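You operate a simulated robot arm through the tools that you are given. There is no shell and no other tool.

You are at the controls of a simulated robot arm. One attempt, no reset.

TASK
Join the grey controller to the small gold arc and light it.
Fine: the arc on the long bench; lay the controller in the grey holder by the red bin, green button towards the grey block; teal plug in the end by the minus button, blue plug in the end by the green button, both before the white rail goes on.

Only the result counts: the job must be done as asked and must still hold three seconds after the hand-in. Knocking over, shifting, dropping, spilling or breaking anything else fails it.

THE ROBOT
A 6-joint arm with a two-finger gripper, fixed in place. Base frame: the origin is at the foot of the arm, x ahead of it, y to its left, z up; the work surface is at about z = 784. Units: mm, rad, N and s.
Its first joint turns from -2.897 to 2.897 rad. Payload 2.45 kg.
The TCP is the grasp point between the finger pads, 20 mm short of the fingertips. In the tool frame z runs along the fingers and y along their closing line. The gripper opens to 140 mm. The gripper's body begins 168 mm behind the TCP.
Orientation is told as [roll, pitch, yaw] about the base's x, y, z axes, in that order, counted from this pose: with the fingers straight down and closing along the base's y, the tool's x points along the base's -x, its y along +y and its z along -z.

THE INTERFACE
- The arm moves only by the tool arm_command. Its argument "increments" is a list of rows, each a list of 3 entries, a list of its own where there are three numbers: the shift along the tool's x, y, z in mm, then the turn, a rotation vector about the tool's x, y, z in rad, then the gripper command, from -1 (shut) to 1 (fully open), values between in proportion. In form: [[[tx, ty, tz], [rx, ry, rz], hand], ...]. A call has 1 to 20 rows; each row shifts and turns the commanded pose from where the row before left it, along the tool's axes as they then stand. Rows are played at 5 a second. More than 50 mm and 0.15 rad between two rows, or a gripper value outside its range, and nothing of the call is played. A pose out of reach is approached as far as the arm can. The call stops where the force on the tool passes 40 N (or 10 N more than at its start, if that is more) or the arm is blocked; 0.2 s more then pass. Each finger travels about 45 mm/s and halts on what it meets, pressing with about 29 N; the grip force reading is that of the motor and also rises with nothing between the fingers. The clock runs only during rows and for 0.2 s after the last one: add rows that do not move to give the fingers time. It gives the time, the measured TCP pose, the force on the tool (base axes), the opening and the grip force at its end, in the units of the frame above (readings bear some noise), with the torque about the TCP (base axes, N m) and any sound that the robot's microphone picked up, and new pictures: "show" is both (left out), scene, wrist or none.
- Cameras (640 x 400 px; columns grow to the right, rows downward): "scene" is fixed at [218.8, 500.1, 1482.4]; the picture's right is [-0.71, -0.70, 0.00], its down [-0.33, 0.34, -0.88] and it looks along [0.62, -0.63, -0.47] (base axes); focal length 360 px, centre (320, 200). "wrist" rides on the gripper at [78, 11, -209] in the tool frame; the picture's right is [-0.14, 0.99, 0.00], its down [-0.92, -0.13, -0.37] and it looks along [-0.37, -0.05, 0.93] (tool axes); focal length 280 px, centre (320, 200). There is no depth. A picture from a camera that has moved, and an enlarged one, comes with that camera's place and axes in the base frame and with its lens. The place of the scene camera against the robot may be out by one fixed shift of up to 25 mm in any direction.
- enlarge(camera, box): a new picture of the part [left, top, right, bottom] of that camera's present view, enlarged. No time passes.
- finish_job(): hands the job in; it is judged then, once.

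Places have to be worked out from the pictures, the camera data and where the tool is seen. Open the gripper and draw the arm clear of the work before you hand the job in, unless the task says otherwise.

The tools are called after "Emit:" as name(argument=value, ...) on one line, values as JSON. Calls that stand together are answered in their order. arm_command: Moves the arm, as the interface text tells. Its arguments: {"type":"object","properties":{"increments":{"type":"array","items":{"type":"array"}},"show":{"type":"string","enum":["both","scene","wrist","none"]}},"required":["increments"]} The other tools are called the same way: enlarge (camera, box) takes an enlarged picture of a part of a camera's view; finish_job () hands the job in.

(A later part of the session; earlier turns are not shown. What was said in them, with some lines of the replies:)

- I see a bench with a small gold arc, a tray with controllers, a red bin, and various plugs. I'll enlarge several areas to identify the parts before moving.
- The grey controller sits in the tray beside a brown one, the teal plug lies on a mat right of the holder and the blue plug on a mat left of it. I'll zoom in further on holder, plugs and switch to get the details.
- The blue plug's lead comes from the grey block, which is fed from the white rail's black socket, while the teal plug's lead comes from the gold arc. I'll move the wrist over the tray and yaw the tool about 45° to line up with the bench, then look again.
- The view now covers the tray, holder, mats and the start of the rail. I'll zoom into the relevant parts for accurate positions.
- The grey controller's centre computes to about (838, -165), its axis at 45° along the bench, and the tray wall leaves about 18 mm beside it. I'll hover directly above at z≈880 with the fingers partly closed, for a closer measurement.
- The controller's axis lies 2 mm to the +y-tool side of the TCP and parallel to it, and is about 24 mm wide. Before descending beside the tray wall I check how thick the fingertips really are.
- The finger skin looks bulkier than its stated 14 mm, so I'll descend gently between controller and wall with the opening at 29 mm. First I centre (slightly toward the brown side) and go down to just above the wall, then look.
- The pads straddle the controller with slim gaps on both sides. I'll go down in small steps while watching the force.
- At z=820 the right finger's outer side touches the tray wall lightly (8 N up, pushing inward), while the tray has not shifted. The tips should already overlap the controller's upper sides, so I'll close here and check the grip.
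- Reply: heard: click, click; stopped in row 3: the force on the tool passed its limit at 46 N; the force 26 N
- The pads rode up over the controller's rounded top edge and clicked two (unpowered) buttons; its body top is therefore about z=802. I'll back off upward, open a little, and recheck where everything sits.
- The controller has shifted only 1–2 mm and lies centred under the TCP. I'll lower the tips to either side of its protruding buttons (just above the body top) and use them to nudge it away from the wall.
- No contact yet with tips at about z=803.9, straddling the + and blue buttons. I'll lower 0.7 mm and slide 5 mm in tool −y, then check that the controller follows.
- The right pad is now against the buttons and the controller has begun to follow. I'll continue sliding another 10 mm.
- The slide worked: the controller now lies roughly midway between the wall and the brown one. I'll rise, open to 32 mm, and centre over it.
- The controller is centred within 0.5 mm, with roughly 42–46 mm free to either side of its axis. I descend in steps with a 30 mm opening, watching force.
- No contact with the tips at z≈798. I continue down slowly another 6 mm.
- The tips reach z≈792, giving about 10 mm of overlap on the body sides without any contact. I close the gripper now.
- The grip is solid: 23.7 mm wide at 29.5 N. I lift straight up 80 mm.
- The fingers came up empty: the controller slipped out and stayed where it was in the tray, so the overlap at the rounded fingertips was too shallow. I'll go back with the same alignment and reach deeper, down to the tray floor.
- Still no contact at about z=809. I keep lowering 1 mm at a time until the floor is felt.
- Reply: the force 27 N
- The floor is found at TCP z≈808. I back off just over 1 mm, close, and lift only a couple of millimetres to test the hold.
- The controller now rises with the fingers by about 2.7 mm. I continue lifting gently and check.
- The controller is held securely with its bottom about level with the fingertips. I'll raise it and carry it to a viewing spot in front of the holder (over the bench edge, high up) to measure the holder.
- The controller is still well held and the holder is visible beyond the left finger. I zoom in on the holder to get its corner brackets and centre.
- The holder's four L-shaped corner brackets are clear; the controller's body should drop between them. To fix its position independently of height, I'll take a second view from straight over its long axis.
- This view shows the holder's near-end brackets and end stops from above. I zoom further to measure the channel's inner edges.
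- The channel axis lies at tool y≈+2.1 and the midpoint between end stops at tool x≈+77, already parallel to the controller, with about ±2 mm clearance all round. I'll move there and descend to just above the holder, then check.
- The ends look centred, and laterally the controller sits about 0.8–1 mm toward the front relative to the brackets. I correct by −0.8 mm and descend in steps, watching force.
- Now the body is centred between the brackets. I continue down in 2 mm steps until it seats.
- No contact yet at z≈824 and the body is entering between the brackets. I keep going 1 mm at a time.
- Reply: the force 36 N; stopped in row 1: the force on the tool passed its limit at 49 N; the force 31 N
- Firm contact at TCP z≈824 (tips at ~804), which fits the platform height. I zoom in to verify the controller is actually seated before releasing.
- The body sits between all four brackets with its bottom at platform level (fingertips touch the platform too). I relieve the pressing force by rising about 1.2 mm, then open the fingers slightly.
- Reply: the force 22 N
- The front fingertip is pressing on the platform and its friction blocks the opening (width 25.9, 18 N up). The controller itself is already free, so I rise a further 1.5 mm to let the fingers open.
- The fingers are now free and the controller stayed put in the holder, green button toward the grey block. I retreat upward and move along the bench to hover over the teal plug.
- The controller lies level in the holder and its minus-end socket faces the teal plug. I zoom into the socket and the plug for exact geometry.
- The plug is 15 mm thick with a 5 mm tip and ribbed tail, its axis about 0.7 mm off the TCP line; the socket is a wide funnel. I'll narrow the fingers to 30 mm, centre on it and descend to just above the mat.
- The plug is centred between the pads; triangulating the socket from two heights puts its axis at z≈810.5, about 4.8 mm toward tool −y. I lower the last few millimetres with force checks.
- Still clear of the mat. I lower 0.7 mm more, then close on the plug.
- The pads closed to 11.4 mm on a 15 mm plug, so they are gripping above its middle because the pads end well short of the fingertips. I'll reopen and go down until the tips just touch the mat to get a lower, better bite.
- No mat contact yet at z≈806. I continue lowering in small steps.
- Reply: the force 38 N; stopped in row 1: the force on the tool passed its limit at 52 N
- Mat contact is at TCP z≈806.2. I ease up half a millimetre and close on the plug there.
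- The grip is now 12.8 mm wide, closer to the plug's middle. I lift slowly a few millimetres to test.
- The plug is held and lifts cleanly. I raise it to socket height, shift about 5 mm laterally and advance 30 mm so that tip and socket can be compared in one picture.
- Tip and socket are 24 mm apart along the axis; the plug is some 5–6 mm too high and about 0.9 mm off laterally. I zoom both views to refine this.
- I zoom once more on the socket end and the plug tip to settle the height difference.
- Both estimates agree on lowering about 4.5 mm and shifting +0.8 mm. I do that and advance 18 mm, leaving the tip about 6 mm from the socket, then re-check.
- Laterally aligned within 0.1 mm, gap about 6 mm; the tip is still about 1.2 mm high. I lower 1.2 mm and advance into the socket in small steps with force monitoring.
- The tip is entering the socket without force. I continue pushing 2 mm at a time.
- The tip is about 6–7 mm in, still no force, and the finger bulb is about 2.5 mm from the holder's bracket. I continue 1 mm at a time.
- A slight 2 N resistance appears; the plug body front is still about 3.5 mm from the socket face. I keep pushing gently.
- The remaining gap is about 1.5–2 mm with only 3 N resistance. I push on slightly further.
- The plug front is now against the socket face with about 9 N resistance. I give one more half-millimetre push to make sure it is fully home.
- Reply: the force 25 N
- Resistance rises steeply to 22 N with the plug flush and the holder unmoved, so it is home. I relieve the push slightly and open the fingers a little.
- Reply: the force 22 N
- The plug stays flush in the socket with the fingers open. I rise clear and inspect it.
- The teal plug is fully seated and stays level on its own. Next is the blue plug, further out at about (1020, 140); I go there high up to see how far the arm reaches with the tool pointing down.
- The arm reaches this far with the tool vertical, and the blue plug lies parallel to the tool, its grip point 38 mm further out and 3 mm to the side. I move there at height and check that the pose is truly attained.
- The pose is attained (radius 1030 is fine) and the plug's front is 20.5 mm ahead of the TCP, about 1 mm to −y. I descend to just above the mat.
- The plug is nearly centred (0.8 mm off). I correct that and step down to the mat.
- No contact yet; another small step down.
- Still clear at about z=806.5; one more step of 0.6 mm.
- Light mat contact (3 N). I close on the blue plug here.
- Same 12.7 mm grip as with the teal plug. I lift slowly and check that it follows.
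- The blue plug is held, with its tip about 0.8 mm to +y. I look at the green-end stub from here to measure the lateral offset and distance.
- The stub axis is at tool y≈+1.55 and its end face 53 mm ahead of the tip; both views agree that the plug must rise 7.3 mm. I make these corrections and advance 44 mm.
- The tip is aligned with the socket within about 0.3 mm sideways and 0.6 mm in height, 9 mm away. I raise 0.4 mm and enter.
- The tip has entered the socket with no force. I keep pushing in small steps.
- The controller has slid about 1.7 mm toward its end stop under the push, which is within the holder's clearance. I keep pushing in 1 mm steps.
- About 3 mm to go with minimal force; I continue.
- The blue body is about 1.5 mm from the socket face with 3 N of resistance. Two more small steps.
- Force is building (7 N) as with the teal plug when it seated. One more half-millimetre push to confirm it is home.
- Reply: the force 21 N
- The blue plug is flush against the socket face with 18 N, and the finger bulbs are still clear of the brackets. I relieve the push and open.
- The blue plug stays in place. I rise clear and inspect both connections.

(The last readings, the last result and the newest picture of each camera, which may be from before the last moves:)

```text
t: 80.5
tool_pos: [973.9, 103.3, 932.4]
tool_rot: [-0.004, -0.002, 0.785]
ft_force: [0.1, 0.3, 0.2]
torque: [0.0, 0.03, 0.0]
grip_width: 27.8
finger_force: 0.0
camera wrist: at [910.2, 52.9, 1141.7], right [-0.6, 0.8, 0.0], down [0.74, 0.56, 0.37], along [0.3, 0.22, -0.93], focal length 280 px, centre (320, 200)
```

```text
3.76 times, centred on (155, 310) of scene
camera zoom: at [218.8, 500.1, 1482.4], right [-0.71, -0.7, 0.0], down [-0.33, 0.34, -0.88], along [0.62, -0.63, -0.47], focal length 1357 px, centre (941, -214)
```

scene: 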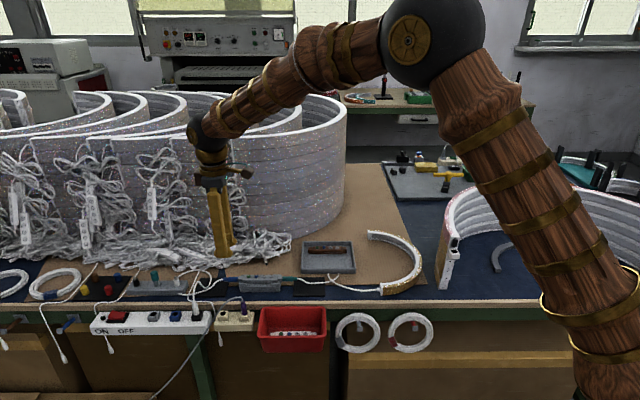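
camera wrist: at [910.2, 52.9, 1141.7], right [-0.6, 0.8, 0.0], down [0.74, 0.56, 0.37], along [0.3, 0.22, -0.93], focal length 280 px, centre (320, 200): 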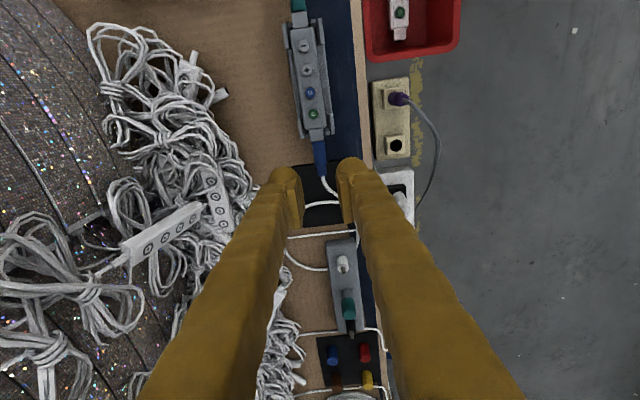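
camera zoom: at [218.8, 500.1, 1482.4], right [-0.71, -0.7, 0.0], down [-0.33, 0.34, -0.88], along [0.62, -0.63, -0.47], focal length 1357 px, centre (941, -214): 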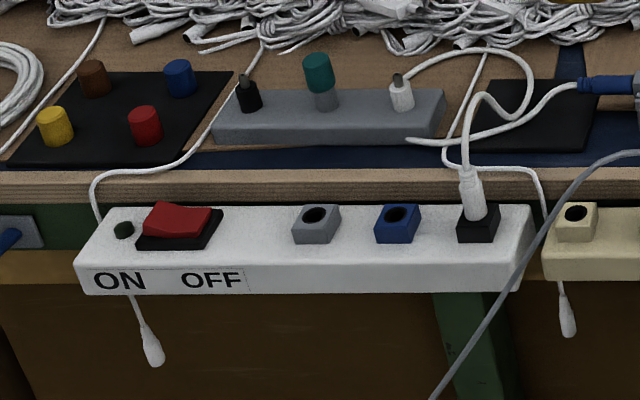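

Both plugs are seated level: teal in the minus end, blue in the green end. Next is the white rail's red rocker; I close the fingers and move high over toward it, checking reach on the way.

Emit:
arm_command(increments=[[[-20, 8, 0], [0, 0, 0], -1], [[-25, 10, 0], [0, 0, 0], -1], [[-25, 10, 0], [0, 0, 0], -1], [[-25, 10, 0], [0, 0, 0], -1], [[-25, 10, 0], [0, 0, 0], -1], [[-25, 10, 0], [0, 0, 0], -1], [[-25, 10, 0], [0, 0, 0], -1], [[-20, 8, 0], [0, 0, 0], -1], [[0, 0, 0], [0, 0, 0], -1], [[0, 0, 0], [0, 0, 0], -1]])

Emit:
enlarge(camera="scene", box=[90, 295, 150, 335])

Emit:
enlarge(camera="wrist", box=[270, 180, 470, 380])

```text
t: 82.7
tool_pos: [1055.2, 288.4, 934.2]
tool_rot: [-0.003, -0.003, 0.785]
ft_force: [0.1, -0.1, 0.9]
torque: [-0.02, 0.02, 0.01]
grip_width: 0.0
finger_force: 29.1
camera wrist: at [990.5, 240.8, 1141.9], right [-0.6, 0.8, 0.0], down [0.74, 0.56, 0.37], along [0.3, 0.22, -0.93], focal length 280 px, centre (320, 200)
```

scene: 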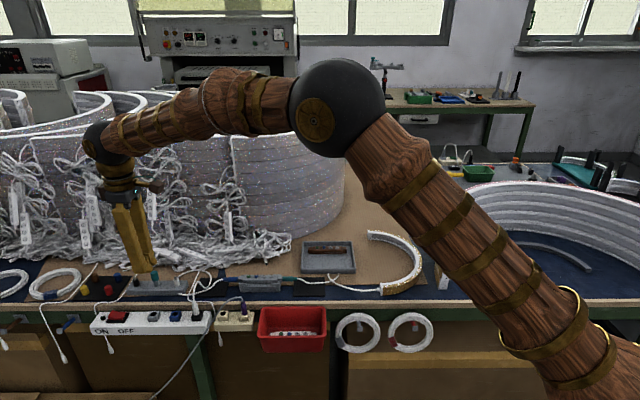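
wrist: 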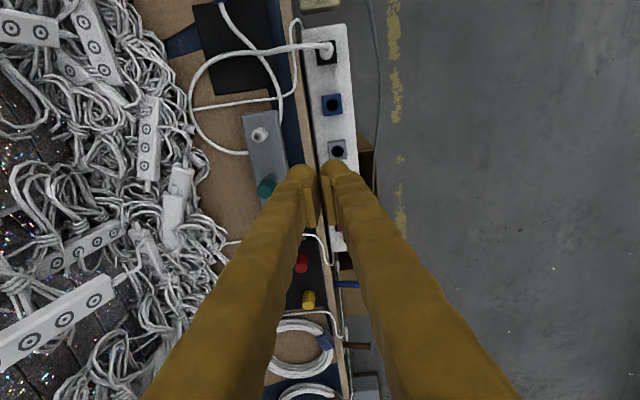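

```text
10.00 times, centred on (120, 315) of scene
camera zoom: at [218.8, 500.1, 1482.4], right [-0.71, -0.7, 0.0], down [-0.33, 0.34, -0.88], along [0.62, -0.63, -0.47], focal length 3605 px, centre (2320, -950)
```

zoom: 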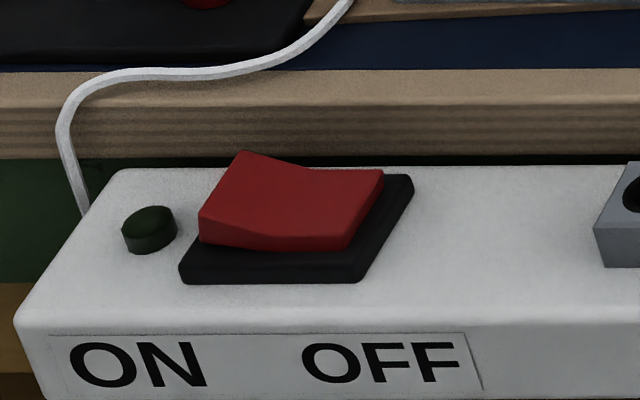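

```text
2.00 times, centred on (370, 280) of wrist
camera zoom: at [990.5, 240.8, 1141.9], right [-0.6, 0.8, 0.0], down [0.74, 0.56, 0.37], along [0.3, 0.22, -0.93], focal length 561 px, centre (220, 40)
```

zoom: 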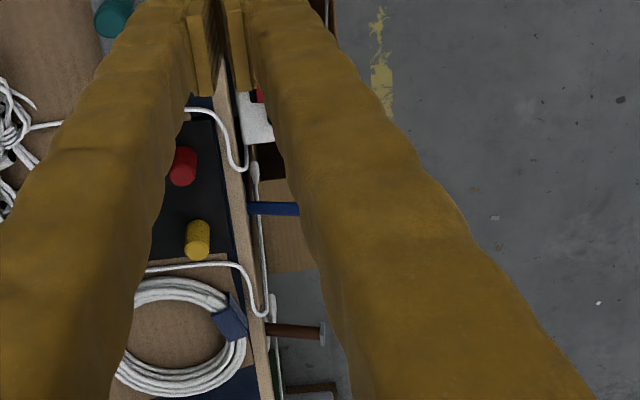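

The rocker's ON half (left) is raised, so the rail is off, and the arm still reaches well here. To see the rocker unobstructed I shift the gripper out over the floor side.

Emit:
arm_command(increments=[[[-12, 15, 0], [0, 0, 0], -1], [[-16, 20, 0], [0, 0, 0], -1], [[-16, 20, 0], [0, 0, 0], -1], [[-16, 20, 0], [0, 0, 0], -1], [[-16, 20, 0], [0, 0, 0], -1], [[-16, 20, 0], [0, 0, 0], -1], [[0, 0, 0], [0, 0, 0], -1], [[0, 0, 0], [0, 0, 0], -1]], show="wrist")

Emit:
enlarge(camera="wrist", box=[180, 110, 300, 250])

```text
t: 84.5
tool_pos: [1037.2, 436.2, 932.7]
tool_rot: [-0.002, -0.003, 0.785]
ft_force: [0.7, 0.0, 0.4]
torque: [0.0, -0.01, -0.02]
grip_width: 0.0
finger_force: 29.2
camera wrist: at [973.6, 388.1, 1142.1], right [-0.6, 0.8, 0.0], down [0.74, 0.56, 0.37], along [0.3, 0.22, -0.93], focal length 280 px, centre (320, 200)
```

wrist: 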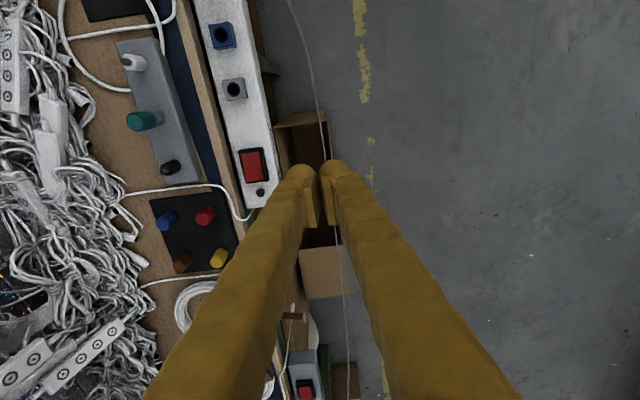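

```text
2.86 times, centred on (240, 180) of wrist
camera zoom: at [973.6, 388.1, 1142.1], right [-0.6, 0.8, 0.0], down [0.74, 0.56, 0.37], along [0.3, 0.22, -0.93], focal length 801 px, centre (549, 257)
```

zoom: 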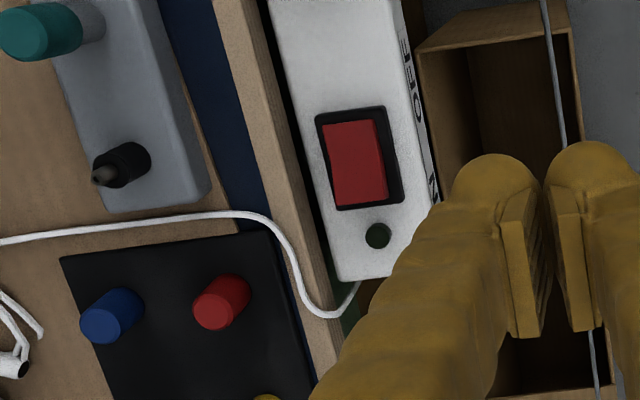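

The rocker and its lamp are now visible at the left. I lower the gripper 70 mm here (over free space) to triangulate the rocker's height.

Emit:
arm_command(increments=[[[0, 0, 25], [0, 0, 0], -1], [[0, 0, 25], [0, 0, 0], -1], [[0, 0, 20], [0, 0, 0], -1], [[0, 0, 0], [0, 0, 0], -1], [[0, 0, 0], [0, 0, 0], -1]], show="wrist")

Emit:
enlarge(camera="wrist", box=[170, 110, 290, 250])

```text
t: 85.7
tool_pos: [1038.2, 435.7, 864.4]
tool_rot: [-0.004, -0.002, 0.785]
ft_force: [1.1, -0.5, -0.7]
torque: [-0.04, -0.01, 0.01]
grip_width: 0.4
finger_force: 28.4
camera wrist: at [973.9, 388.2, 1072.0], right [-0.6, 0.8, 0.0], down [0.74, 0.56, 0.37], along [0.3, 0.22, -0.93], focal length 280 px, centre (320, 200)
```

wrist: 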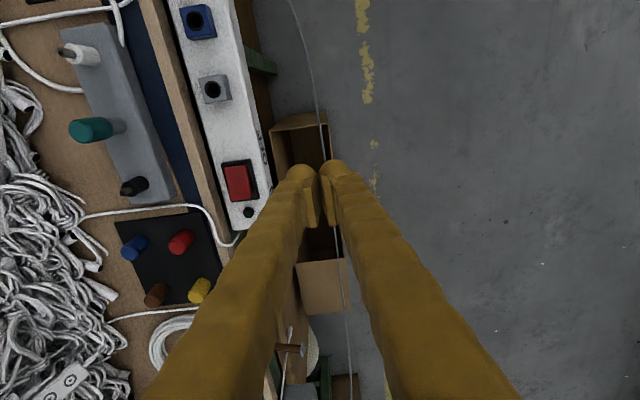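

```text
2.86 times, centred on (230, 180) of wrist
camera zoom: at [973.9, 388.2, 1072.0], right [-0.6, 0.8, 0.0], down [0.74, 0.56, 0.37], along [0.3, 0.22, -0.93], focal length 801 px, centre (577, 257)
```

zoom: 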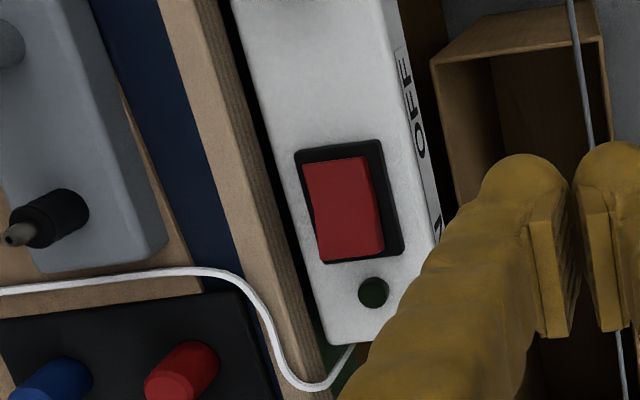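

Triangulation puts the rocker bezel at z≈754, spanning tool x −35…+14 and y −114…−79, with its ON half on the outer (−x) side; the bench edge is at y≈−121. I move above the ON half (x −27, y −85) and check that the pose is reached.

Emit:
arm_command(increments=[[[-9, -28, 0], [0, 0, 0], -1], [[-9, -28, 0], [0, 0, 0], -1], [[-9, -29, 0], [0, 0, 0], -1], [[0, 0, 0], [0, 0, 0], -1], [[0, 0, 0], [0, 0, 0], -1]])

Emit:
enlarge(camera="wrist", box=[270, 90, 370, 190])

Emit:
enlarge(camera="scene", box=[70, 240, 170, 340])

```text
t: 86.9
tool_pos: [1116.5, 394.5, 864.8]
tool_rot: [-0.003, -0.001, 0.785]
ft_force: [0.1, 0.1, -0.2]
torque: [-0.02, 0.02, -0.04]
grip_width: 0.0
finger_force: 28.7
camera wrist: at [1053.4, 346.0, 1072.8], right [-0.6, 0.8, 0.0], down [0.74, 0.56, 0.37], along [0.3, 0.22, -0.93], focal length 280 px, centre (320, 200)
```

scene: 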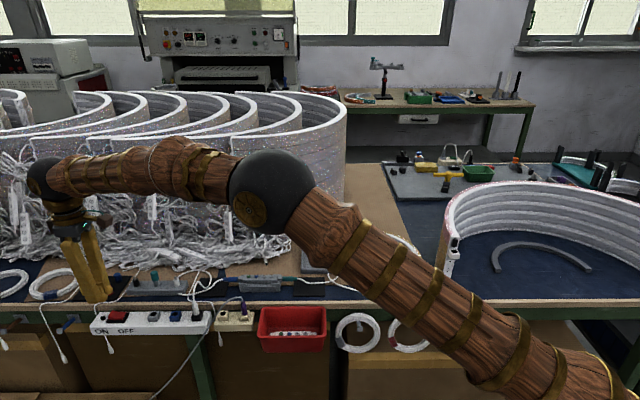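
wrist: 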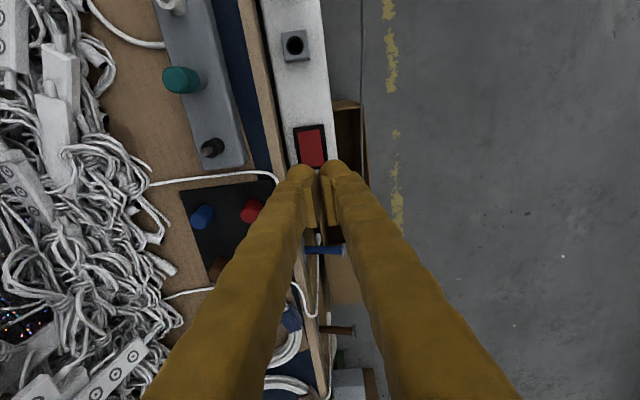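

```text
4.00 times, centred on (320, 140) of wrist
camera zoom: at [1053.4, 346.0, 1072.8], right [-0.6, 0.8, 0.0], down [0.74, 0.56, 0.37], along [0.3, 0.22, -0.93], focal length 1122 px, centre (320, 440)
```

zoom: 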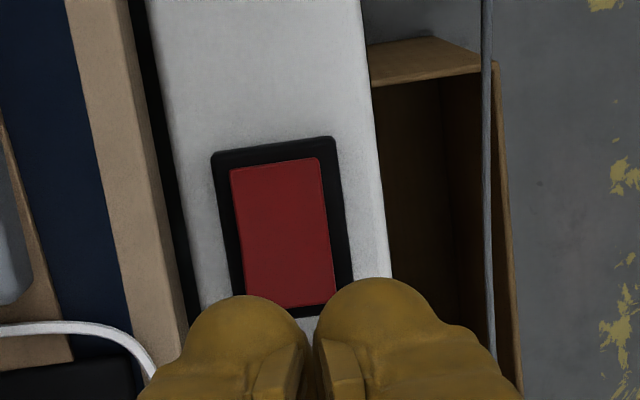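

```text
4.00 times, centred on (120, 290) of scene
camera zoom: at [218.8, 500.1, 1482.4], right [-0.71, -0.7, 0.0], down [-0.33, 0.34, -0.88], along [0.62, -0.63, -0.47], focal length 1442 px, centre (1120, -160)
```

zoom: 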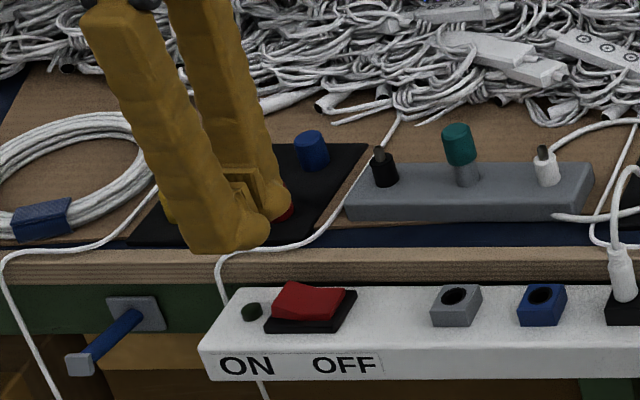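

The pose is exactly reached; the pressing fingertip lies over the rocker's raised ON half, clear of lamp and bench edge. I descend 60 mm first and look.

Emit:
arm_command(increments=[[[0, 0, 20], [0, 0, 0], -1], [[0, 0, 20], [0, 0, 0], -1], [[0, 0, 20], [0, 0, 0], -1], [[0, 0, 0], [0, 0, 0], -1], [[0, 0, 0], [0, 0, 0], -1]], show="wrist")

Emit:
enlarge(camera="wrist", box=[270, 110, 370, 210])

Emit:
enlarge(camera="scene", box=[80, 280, 150, 330])

```text
t: 88.1
tool_pos: [1118.7, 394.1, 804.2]
tool_rot: [-0.002, -0.004, 0.785]
ft_force: [0.2, 0.8, 0.0]
torque: [0.01, -0.02, -0.02]
grip_width: 0.1
finger_force: 28.2
camera wrist: at [1054.3, 345.7, 1011.9], right [-0.6, 0.8, 0.0], down [0.74, 0.56, 0.37], along [0.3, 0.22, -0.93], focal length 280 px, centre (320, 200)
```

wrist: 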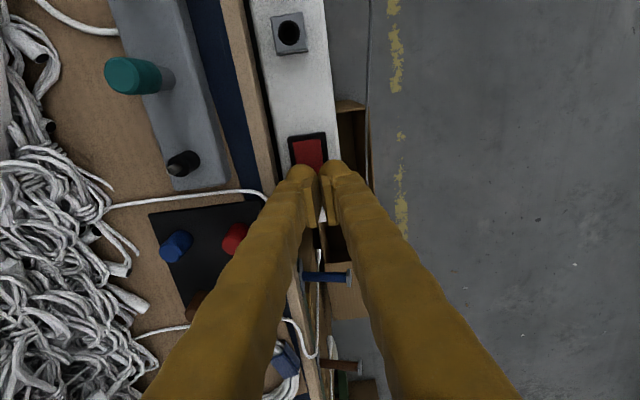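

```text
4.00 times, centred on (320, 160) of wrist
camera zoom: at [1054.3, 345.7, 1011.9], right [-0.6, 0.8, 0.0], down [0.74, 0.56, 0.37], along [0.3, 0.22, -0.93], focal length 1122 px, centre (320, 360)
```

zoom: 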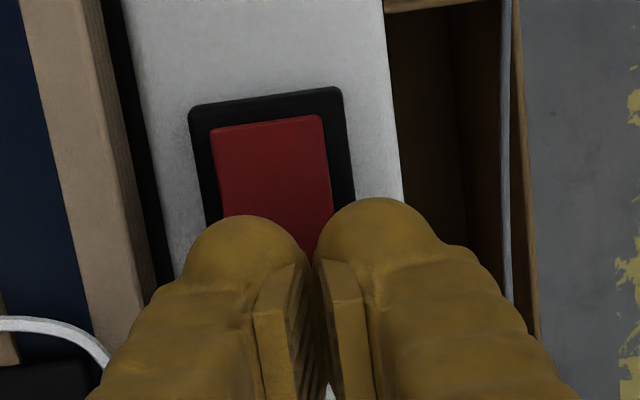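

```text
8.00 times, centred on (115, 305) of scene
camera zoom: at [218.8, 500.1, 1482.4], right [-0.71, -0.7, 0.0], down [-0.33, 0.34, -0.88], along [0.62, -0.63, -0.47], focal length 2884 px, centre (1960, -640)
```

zoom: 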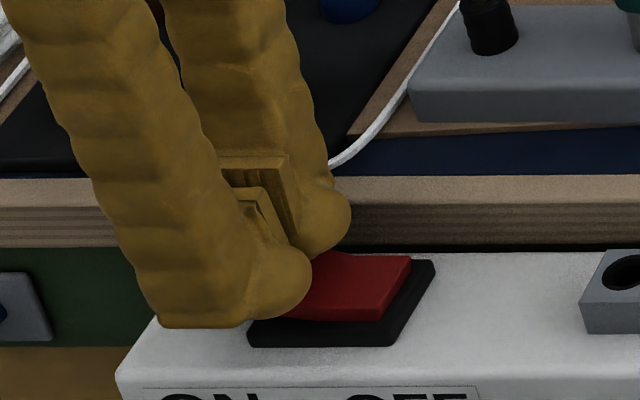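

The tips are above the ON end as intended. I lower 12 mm, then continue in 2 mm steps until the rocker responds.

Emit:
arm_command(increments=[[[0, 0, 6], [0, 0, 0], -1], [[0, 0, 6], [0, 0, 0], -1], [[0, 0, 0], [0, 0, 0], -1]], show="none")

Emit:
enlarge(camera="scene", box=[80, 280, 150, 330])

```text
t: 88.9
tool_pos: [1117.1, 395.1, 794.5]
tool_rot: [-0.003, -0.003, 0.785]
ft_force: [-11.2, -4.1, 29.5]
torque: [-0.48, 0.14, -0.14]
grip_width: 0.0
finger_force: 29.3
heard: click
```

```text
8.00 times, centred on (115, 305) of scene
camera zoom: at [218.8, 500.1, 1482.4], right [-0.71, -0.7, 0.0], down [-0.33, 0.34, -0.88], along [0.62, -0.63, -0.47], focal length 2884 px, centre (1960, -640)
```

zoom: 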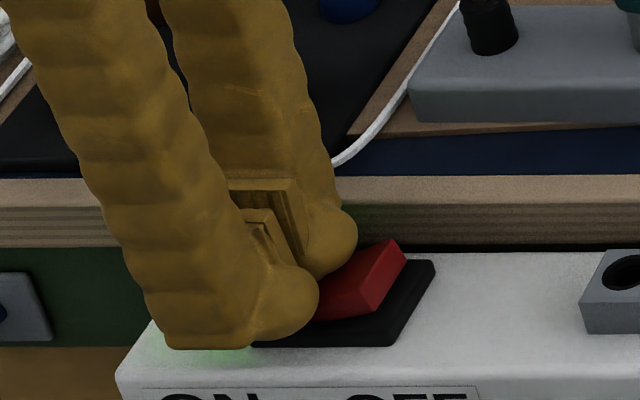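

A click, the rocker has tipped to ON and a green glow shows at the lamp. I lift straight off and check.

Emit:
arm_command(increments=[[[0, 0, -4], [0, 0, 0], -1], [[0, 0, -15], [0, 0, 0], -1], [[0, 0, -30], [0, 0, 0], -1], [[0, 0, -40], [0, 0, 0], -1], [[0, 0, -40], [0, 0, 0], -1], [[0, 0, 0], [0, 0, 0], -1]])

Emit:
enlarge(camera="scene", box=[70, 260, 240, 360])

Emit:
enlarge(camera="scene", box=[200, 230, 440, 320])

Emit:
enlarge(camera="scene", box=[225, 255, 305, 305])

```text
t: 90.3
tool_pos: [1116.6, 394.5, 920.7]
tool_rot: [-0.003, -0.004, 0.785]
ft_force: [-0.5, 0.5, -0.2]
torque: [0.0, -0.02, 0.0]
grip_width: 0.0
finger_force: 29.0
camera wrist: at [1053.8, 346.6, 1128.8], right [-0.6, 0.8, 0.0], down [0.74, 0.56, 0.37], along [0.3, 0.22, -0.93], focal length 280 px, centre (320, 200)
```

scene: 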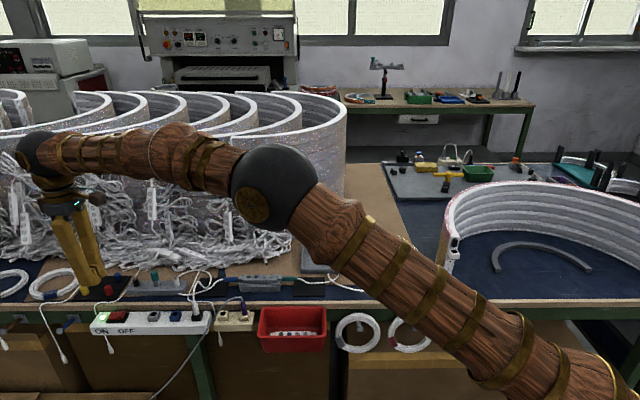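
wrist: 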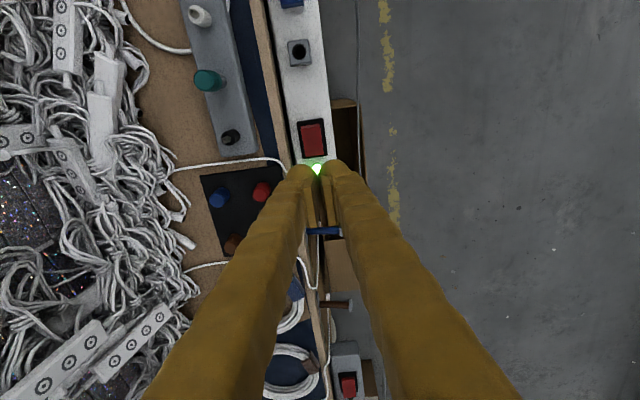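

```text
3.76 times, centred on (155, 310) of scene
camera zoom: at [218.8, 500.1, 1482.4], right [-0.71, -0.7, 0.0], down [-0.33, 0.34, -0.88], along [0.62, -0.63, -0.47], focal length 1357 px, centre (941, -214)
```

zoom: 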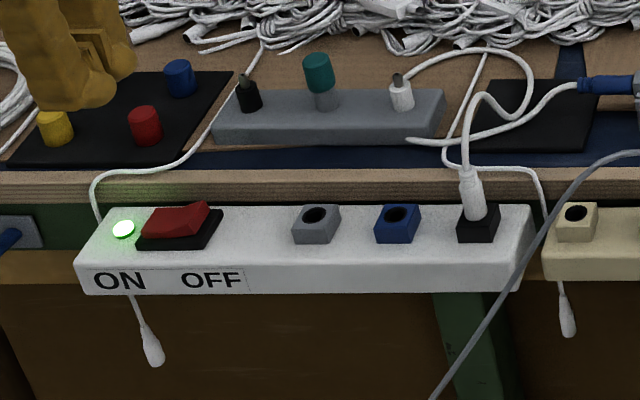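

```text
2.67 times, centred on (320, 275) of scene
camera zoom: at [218.8, 500.1, 1482.4], right [-0.71, -0.7, 0.0], down [-0.33, 0.34, -0.88], along [0.62, -0.63, -0.47], focal length 961 px, centre (320, 0)
```

zoom: 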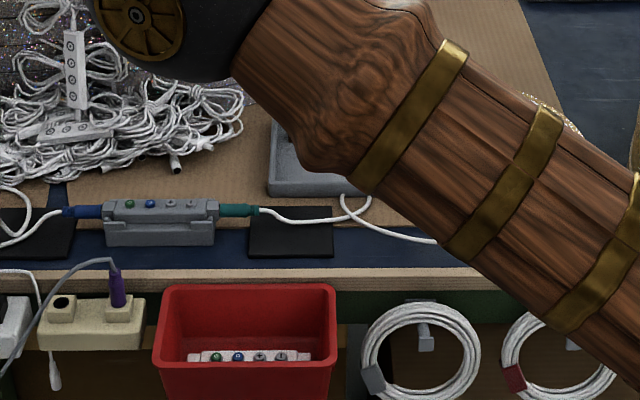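

```text
8.00 times, centred on (265, 280) of scene
camera zoom: at [218.8, 500.1, 1482.4], right [-0.71, -0.7, 0.0], down [-0.33, 0.34, -0.88], along [0.62, -0.63, -0.47], focal length 2884 px, centre (760, -440)
```

zoom: 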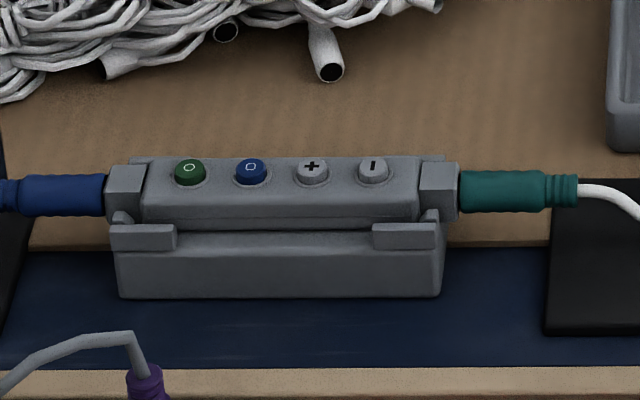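

The rail is ON (green lamp lit) and the controller assembly is unchanged. I return to above the controller and check whether the arc is already lit before touching the green button.

Emit:
arm_command(increments=[[[25, -7, 0], [0, 0, 0], -1], [[36, -11, 0], [0, 0, 0], -1], [[36, -11, 0], [0, 0, 0], -1], [[36, -11, 0], [0, 0, 0], -1], [[36, -11, 0], [0, 0, 0], -1], [[36, -11, 0], [0, 0, 0], -1], [[36, -11, 0], [0, 0, 0], -1], [[36, -11, 0], [0, 0, 0], -1], [[36, -11, 0], [0, 0, 0], -1], [[25, -8, 0], [0, 0, 0], -1], [[12, -4, 0], [0, 0, 0], -1], [[0, 0, 0], [0, 0, 0], -1]])

Emit:
enlarge(camera="scene", box=[280, 220, 440, 320])

Emit:
enlarge(camera="wrist", box=[270, 100, 370, 200])

```text
t: 92.9
tool_pos: [945.1, 72.3, 919.9]
tool_rot: [-0.004, -0.002, 0.785]
ft_force: [-0.9, -0.4, -0.1]
torque: [0.03, 0.0, 0.01]
grip_width: 0.0
finger_force: 28.9
camera wrist: at [880.8, 24.0, 1128.8], right [-0.6, 0.8, 0.0], down [0.74, 0.56, 0.37], along [0.3, 0.22, -0.93], focal length 280 px, centre (320, 200)
```

scene: 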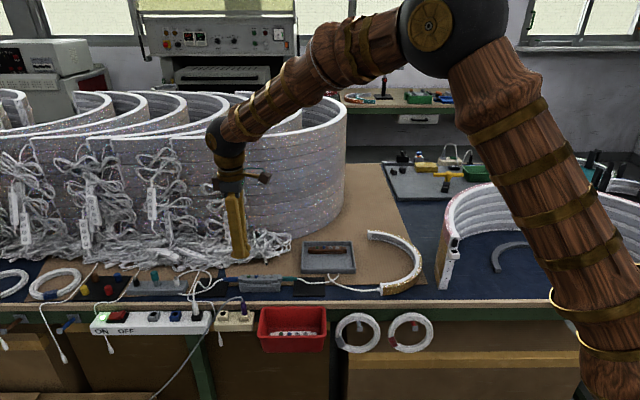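
wrist: 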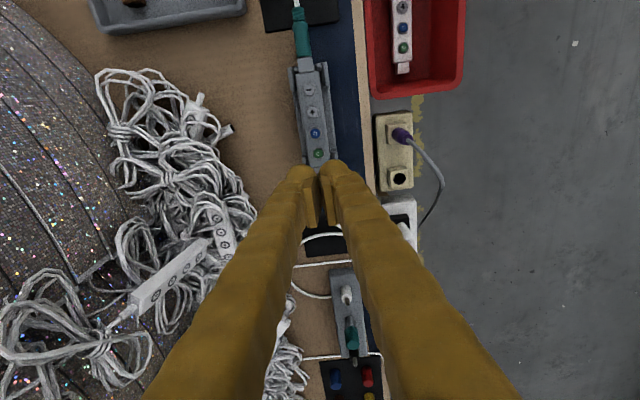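

```text
4.00 times, centred on (360, 270) of scene
camera zoom: at [218.8, 500.1, 1482.4], right [-0.71, -0.7, 0.0], down [-0.33, 0.34, -0.88], along [0.62, -0.63, -0.47], focal length 1442 px, centre (160, -80)
```

zoom: 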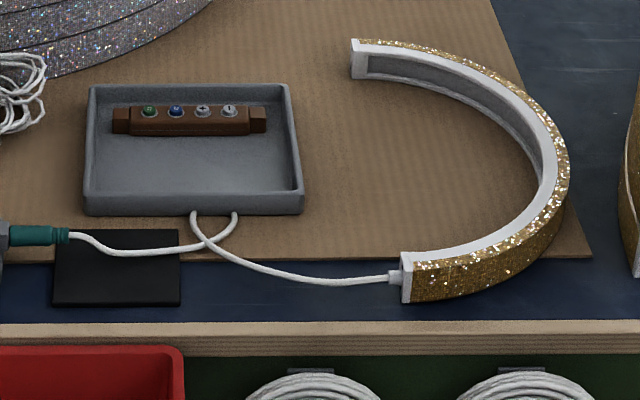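

```text
4.00 times, centred on (320, 150) of wrist
camera zoom: at [880.8, 24.0, 1128.8], right [-0.6, 0.8, 0.0], down [0.74, 0.56, 0.37], along [0.3, 0.22, -0.93], focal length 1122 px, centre (320, 400)
```

zoom: 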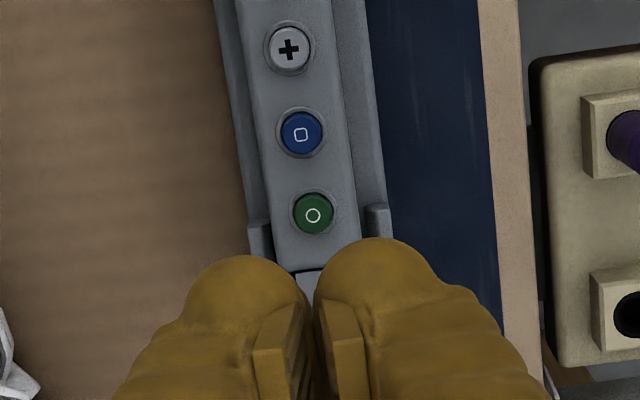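

The arc is still dark, so the green button must be pressed. It lies at tool (12, −0.2); I shift so that one fingertip bulb is centred on it (away from the blue button and plug) and descend to just above.

Emit:
arm_command(increments=[[[5, 12, 0], [0, 0, 0], -1], [[0, 0, 25], [0, 0, 0], -1], [[0, 0, 25], [0, 0, 0], -1], [[0, 0, 17], [0, 0, 0], -1], [[0, 0, 0], [0, 0, 0], -1], [[0, 0, 0], [0, 0, 0], -1]], show="wrist")

Emit:
enlarge(camera="wrist", box=[270, 110, 370, 210])

Emit:
enlarge(camera="scene", box=[215, 250, 285, 295])

```text
t: 94.3
tool_pos: [934.9, 76.9, 853.6]
tool_rot: [-0.004, -0.003, 0.786]
ft_force: [-0.1, -0.6, -0.5]
torque: [0.0, -0.01, 0.01]
grip_width: 0.1
finger_force: 29.6
camera wrist: at [869.9, 28.3, 1061.9], right [-0.6, 0.8, 0.0], down [0.74, 0.56, 0.37], along [0.3, 0.22, -0.93], focal length 280 px, centre (320, 200)
```

wrist: 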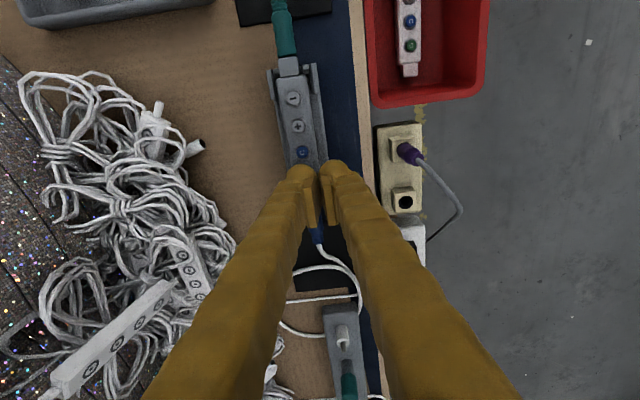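

```text
4.00 times, centred on (320, 160) of wrist
camera zoom: at [869.9, 28.3, 1061.9], right [-0.6, 0.8, 0.0], down [0.74, 0.56, 0.37], along [0.3, 0.22, -0.93], focal length 1122 px, centre (320, 360)
```

zoom: 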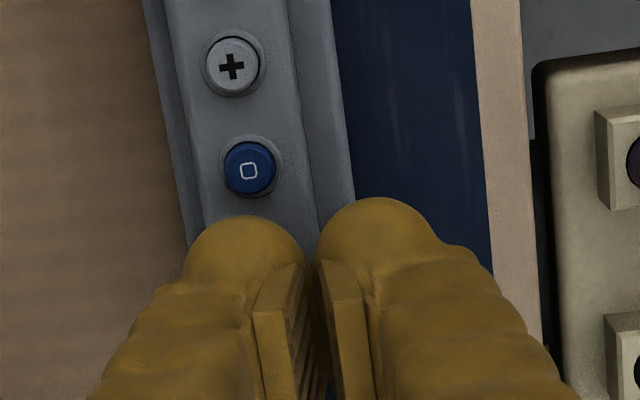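

```text
8.89 times, centred on (250, 272) of scene
camera zoom: at [218.8, 500.1, 1482.4], right [-0.71, -0.7, 0.0], down [-0.33, 0.34, -0.88], along [0.62, -0.63, -0.47], focal length 3205 px, centre (942, -444)
```

zoom: 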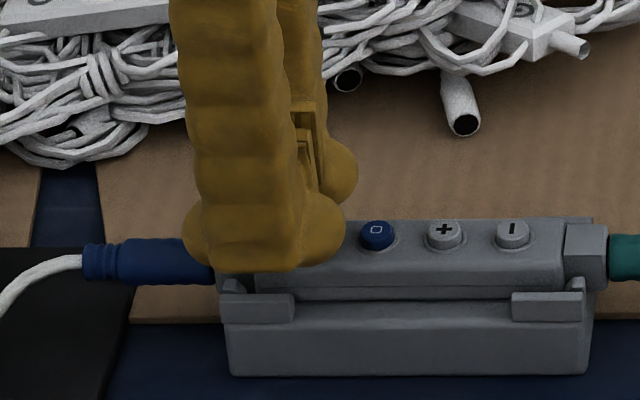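

The left bulb sits over the green button and the blue button stays clear. I lower 8 mm, then press in 1 mm steps listening for the click.

Emit:
arm_command(increments=[[[0, 0, 4], [0, 0, 0], -1], [[0, 0, 4], [0, 0, 0], -1], [[0, 0, 0], [0, 0, 0], -1]], show="none")

Emit:
enlarge(camera="scene", box=[215, 255, 285, 300])

```text
t: 95.1
tool_pos: [932.8, 77.5, 845.0]
tool_rot: [-0.004, -0.004, 0.784]
ft_force: [-0.3, 0.5, 0.4]
torque: [-0.01, 0.0, 0.01]
grip_width: 0.0
finger_force: 29.0
```

```text
8.89 times, centred on (250, 278) of scene
camera zoom: at [218.8, 500.1, 1482.4], right [-0.71, -0.7, 0.0], down [-0.33, 0.34, -0.88], along [0.62, -0.63, -0.47], focal length 3205 px, centre (942, -489)
```

zoom: 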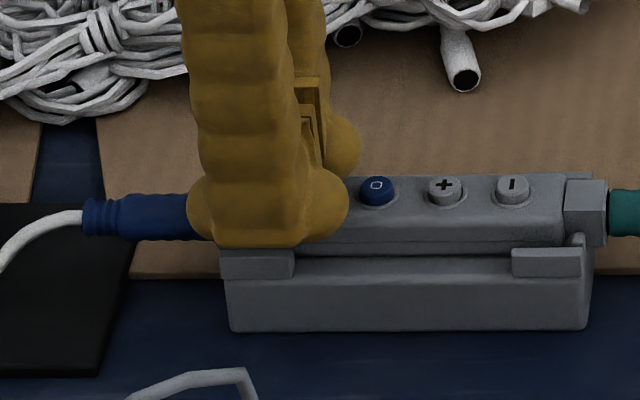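

Tips are near z=825 without contact. I press down 1 mm at a time.

Emit:
arm_command(increments=[[[0, 0, 1], [0, 0, 0], -1], [[0, 0, 1], [0, 0, 0], -1]], show="none")

```text
t: 95.7
tool_pos: [932.3, 77.4, 843.3]
tool_rot: [-0.005, -0.004, 0.785]
ft_force: [0.6, -0.4, 0.3]
torque: [0.0, -0.02, -0.02]
grip_width: 0.0
finger_force: 29.0
```

No contact yet; I go on down.

Emit:
arm_command(increments=[[[0, 0, 0.8], [0, 0, 0], -1], [[0, 0, 0.7], [0, 0, 0], -1]], show="none")

```text
t: 96.3
tool_pos: [933.1, 75.8, 842.5]
tool_rot: [-0.003, -0.005, 0.785]
ft_force: [0.6, -0.5, 1.7]
torque: [-0.01, -0.05, 0.04]
grip_width: 0.3
finger_force: 28.9
heard: click
```

A click with light contact. I check the arc and controller before lifting.

Emit:
enlarge(camera="scene", box=[280, 220, 440, 320])

Emit:
enlarge(camera="scene", box=[215, 255, 285, 300])

```text
4.00 times, centred on (360, 270) of scene
camera zoom: at [218.8, 500.1, 1482.4], right [-0.71, -0.7, 0.0], down [-0.33, 0.34, -0.88], along [0.62, -0.63, -0.47], focal length 1442 px, centre (160, -80)
```

zoom: 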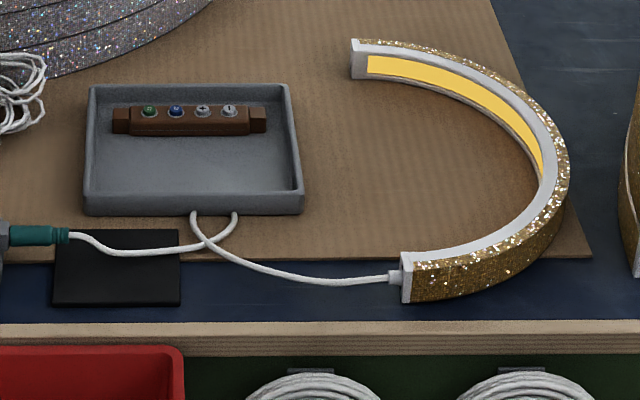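

```text
8.89 times, centred on (250, 278) of scene
camera zoom: at [218.8, 500.1, 1482.4], right [-0.71, -0.7, 0.0], down [-0.33, 0.34, -0.88], along [0.62, -0.63, -0.47], focal length 3205 px, centre (942, -489)
```

zoom: 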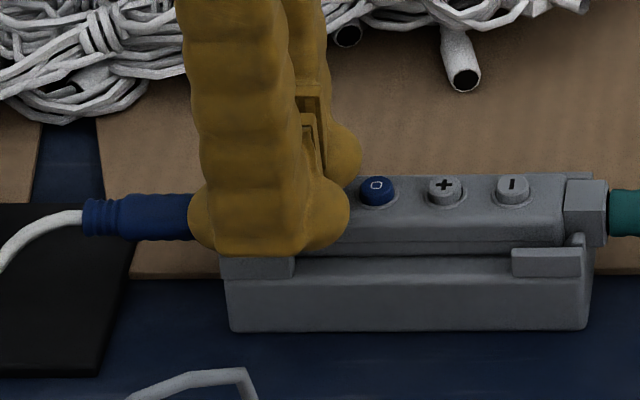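

The arc's inner strip is now glowing, so it is lit. I lift straight up off the button and confirm it stays lit.

Emit:
arm_command(increments=[[[0, 0, -3], [0, 0, 0], -1], [[0, 0, -10], [0, 0, 0], -1], [[0, 0, -30], [0, 0, 0], -1], [[0, 0, -40], [0, 0, 0], -1], [[0, 0, -40], [0, 0, 0], -1], [[0, 0, 0], [0, 0, 0], -1]])

Emit:
enlarge(camera="scene", box=[280, 220, 440, 320])

Emit:
enlarge(camera="scene", box=[200, 250, 320, 310])

```text
t: 97.7
tool_pos: [932.4, 75.1, 964.7]
tool_rot: [-0.003, -0.002, 0.786]
ft_force: [-0.7, 0.0, 0.1]
torque: [0.01, -0.02, 0.02]
grip_width: 0.2
finger_force: 28.9
camera wrist: at [868.4, 27.2, 1173.0], right [-0.6, 0.8, 0.0], down [0.74, 0.56, 0.37], along [0.3, 0.22, -0.93], focal length 280 px, centre (320, 200)
```

scene: 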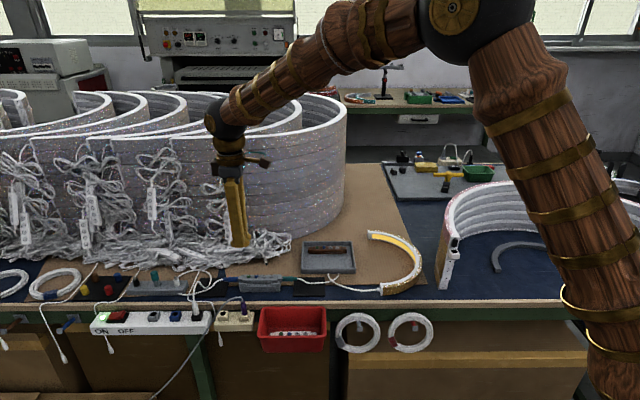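
wrist: 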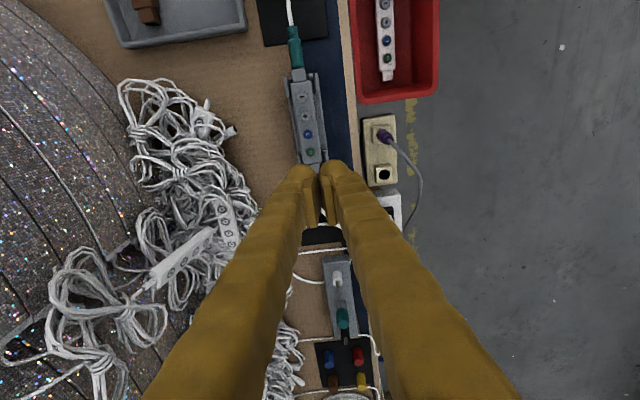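

```text
4.00 times, centred on (360, 270) of scene
camera zoom: at [218.8, 500.1, 1482.4], right [-0.71, -0.7, 0.0], down [-0.33, 0.34, -0.88], along [0.62, -0.63, -0.47], focal length 1442 px, centre (160, -80)
```

zoom: 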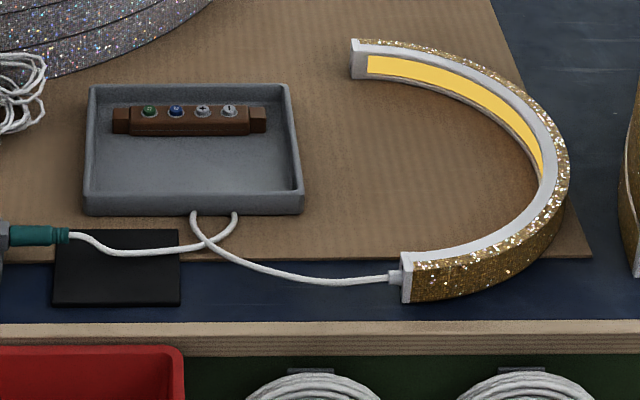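

```text
5.33 times, centred on (260, 280) of scene
camera zoom: at [218.8, 500.1, 1482.4], right [-0.71, -0.7, 0.0], down [-0.33, 0.34, -0.88], along [0.62, -0.63, -0.47], focal length 1923 px, centre (640, -227)
```

zoom: 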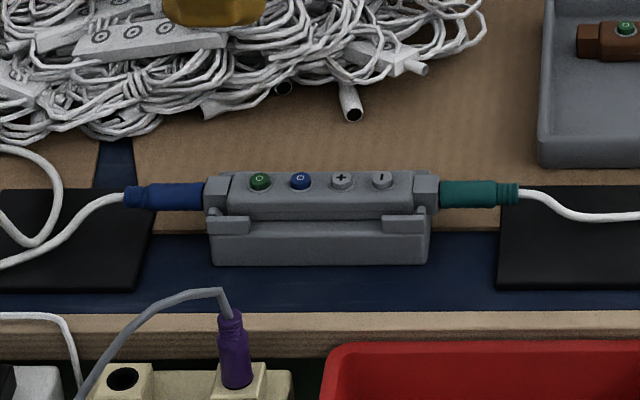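

The arc stays lit and both plugs, controller and rail are as required. I raise the arm, draw it back toward the starting position and open the gripper.

Emit:
arm_command(increments=[[[0, 0, -40], [0, 0, 0], -1], [[0, 0, -40], [0, 0, 0], -1], [[0, 0, -40], [0, 0, 0], -1], [[40, 0, 0], [0, 0, 0], -0.5], [[45, 0, 0], [0, 0, 0], 0], [[45, 0, 0], [0, 0, 0], 0.5], [[45, 0, 0], [0, 0, 0], 1], [[45, 0, 0], [0, 0, 0], 1], [[45, 0, 0], [0, 0, 0], 1], [[45, 0, 0], [0, 0, 0], 1], [[40, 0, 0], [0, 0, 0], 1], [[0, 0, 0], [0, 0, 0], 1], [[0, 0, 0], [0, 0, 0], 1], [[0, 0, 0], [0, 0, 0], 1], [[0, 0, 0], [0, 0, 0], 1]])

Emit:
enlarge(camera="scene", box=[200, 220, 440, 340])

Emit:
enlarge(camera="scene", box=[0, 240, 240, 370])

Emit:
enlarge(camera="scene", box=[225, 255, 305, 305])

```text
t: 100.9
tool_pos: [684.9, -170.7, 1083.4]
tool_rot: [-0.003, -0.004, 0.785]
ft_force: [-0.4, -0.8, -0.5]
torque: [0.04, -0.05, 0.01]
grip_width: 140.0
finger_force: 0.2
camera wrist: at [621.8, -219.9, 1292.3], right [-0.6, 0.8, 0.0], down [0.74, 0.56, 0.37], along [0.3, 0.22, -0.93], focal length 280 px, centre (320, 200)
```

scene: 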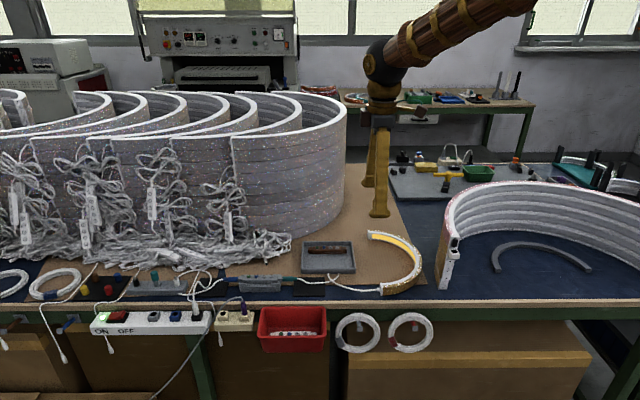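
wrist: 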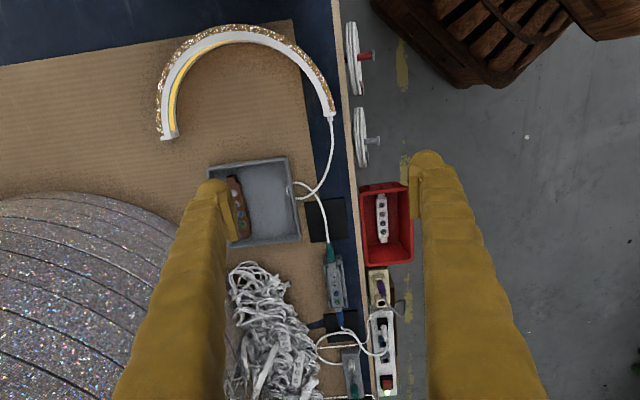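

```text
2.67 times, centred on (320, 280) of scene
camera zoom: at [218.8, 500.1, 1482.4], right [-0.71, -0.7, 0.0], down [-0.33, 0.34, -0.88], along [0.62, -0.63, -0.47], focal length 961 px, centre (320, -13)
```

zoom: 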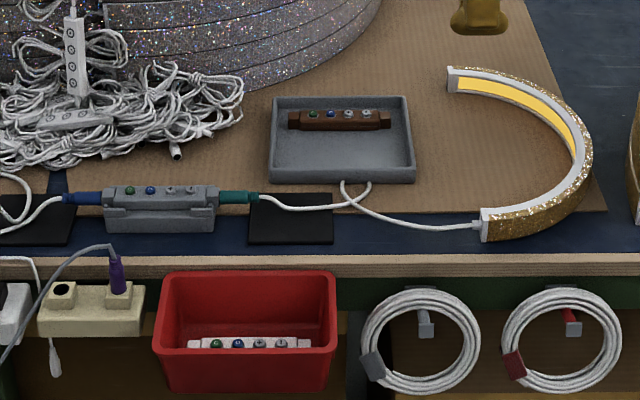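

```text
2.67 times, centred on (120, 305) of scene
camera zoom: at [218.8, 500.1, 1482.4], right [-0.71, -0.7, 0.0], down [-0.33, 0.34, -0.88], along [0.62, -0.63, -0.47], focal length 961 px, centre (853, -80)
```

zoom: 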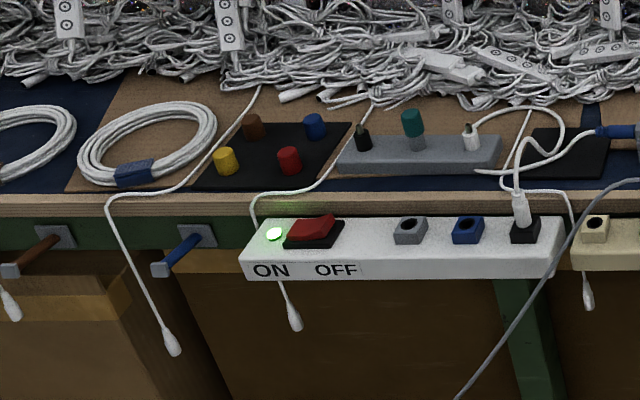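

```text
8.00 times, centred on (265, 280) of scene
camera zoom: at [218.8, 500.1, 1482.4], right [-0.71, -0.7, 0.0], down [-0.33, 0.34, -0.88], along [0.62, -0.63, -0.47], focal length 2884 px, centre (760, -440)
```

zoom: 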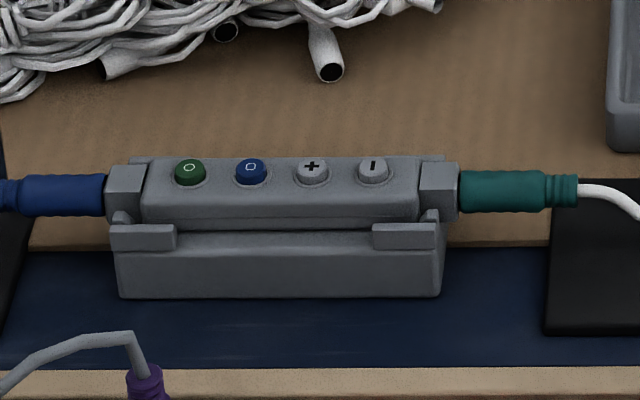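

The arc is lit and the controller sits in its holder with its green end toward the grey block. The teal plug is in the minus end, the blue plug in the green end, and the white rail is ON. Nothing else looks disturbed, the gripper is open and the arm is clear, so I hand in the job.

Emit:
finish_job()

```text
The job is handed in.
```

The small gold arc is lit, and the job is handed in. In the last pictures the arc was still glowing, with the arm clear and the gripper open.

- **Controller:** the grey one lies in the grey holder by the red bin, with its green button towards the grey block.
- **Plugs:** the teal plug is in the minus end and the blue plug is in the green-button end. Both went in before the rail was switched on.
- **Power:** the white rail is on and its lamp is green. I then pressed the green button once, and the arc lit.

**Slips:**
- **Tray wall:** on the first try at the controller, a finger touched the wall lightly (about 8 N).
- **Buttons:** the fingers then slid up onto the controller and clicked two of its buttons, before any power was connected.
- **Black mat:** I pressed down on the mat under the teal plug with about 50 N.

In the closing pictures, the tray, the brown controller, the mats and the other items looked to be where they started. The leads of the two plugs and the blue plug's mains lead shifted when I moved the plugs.
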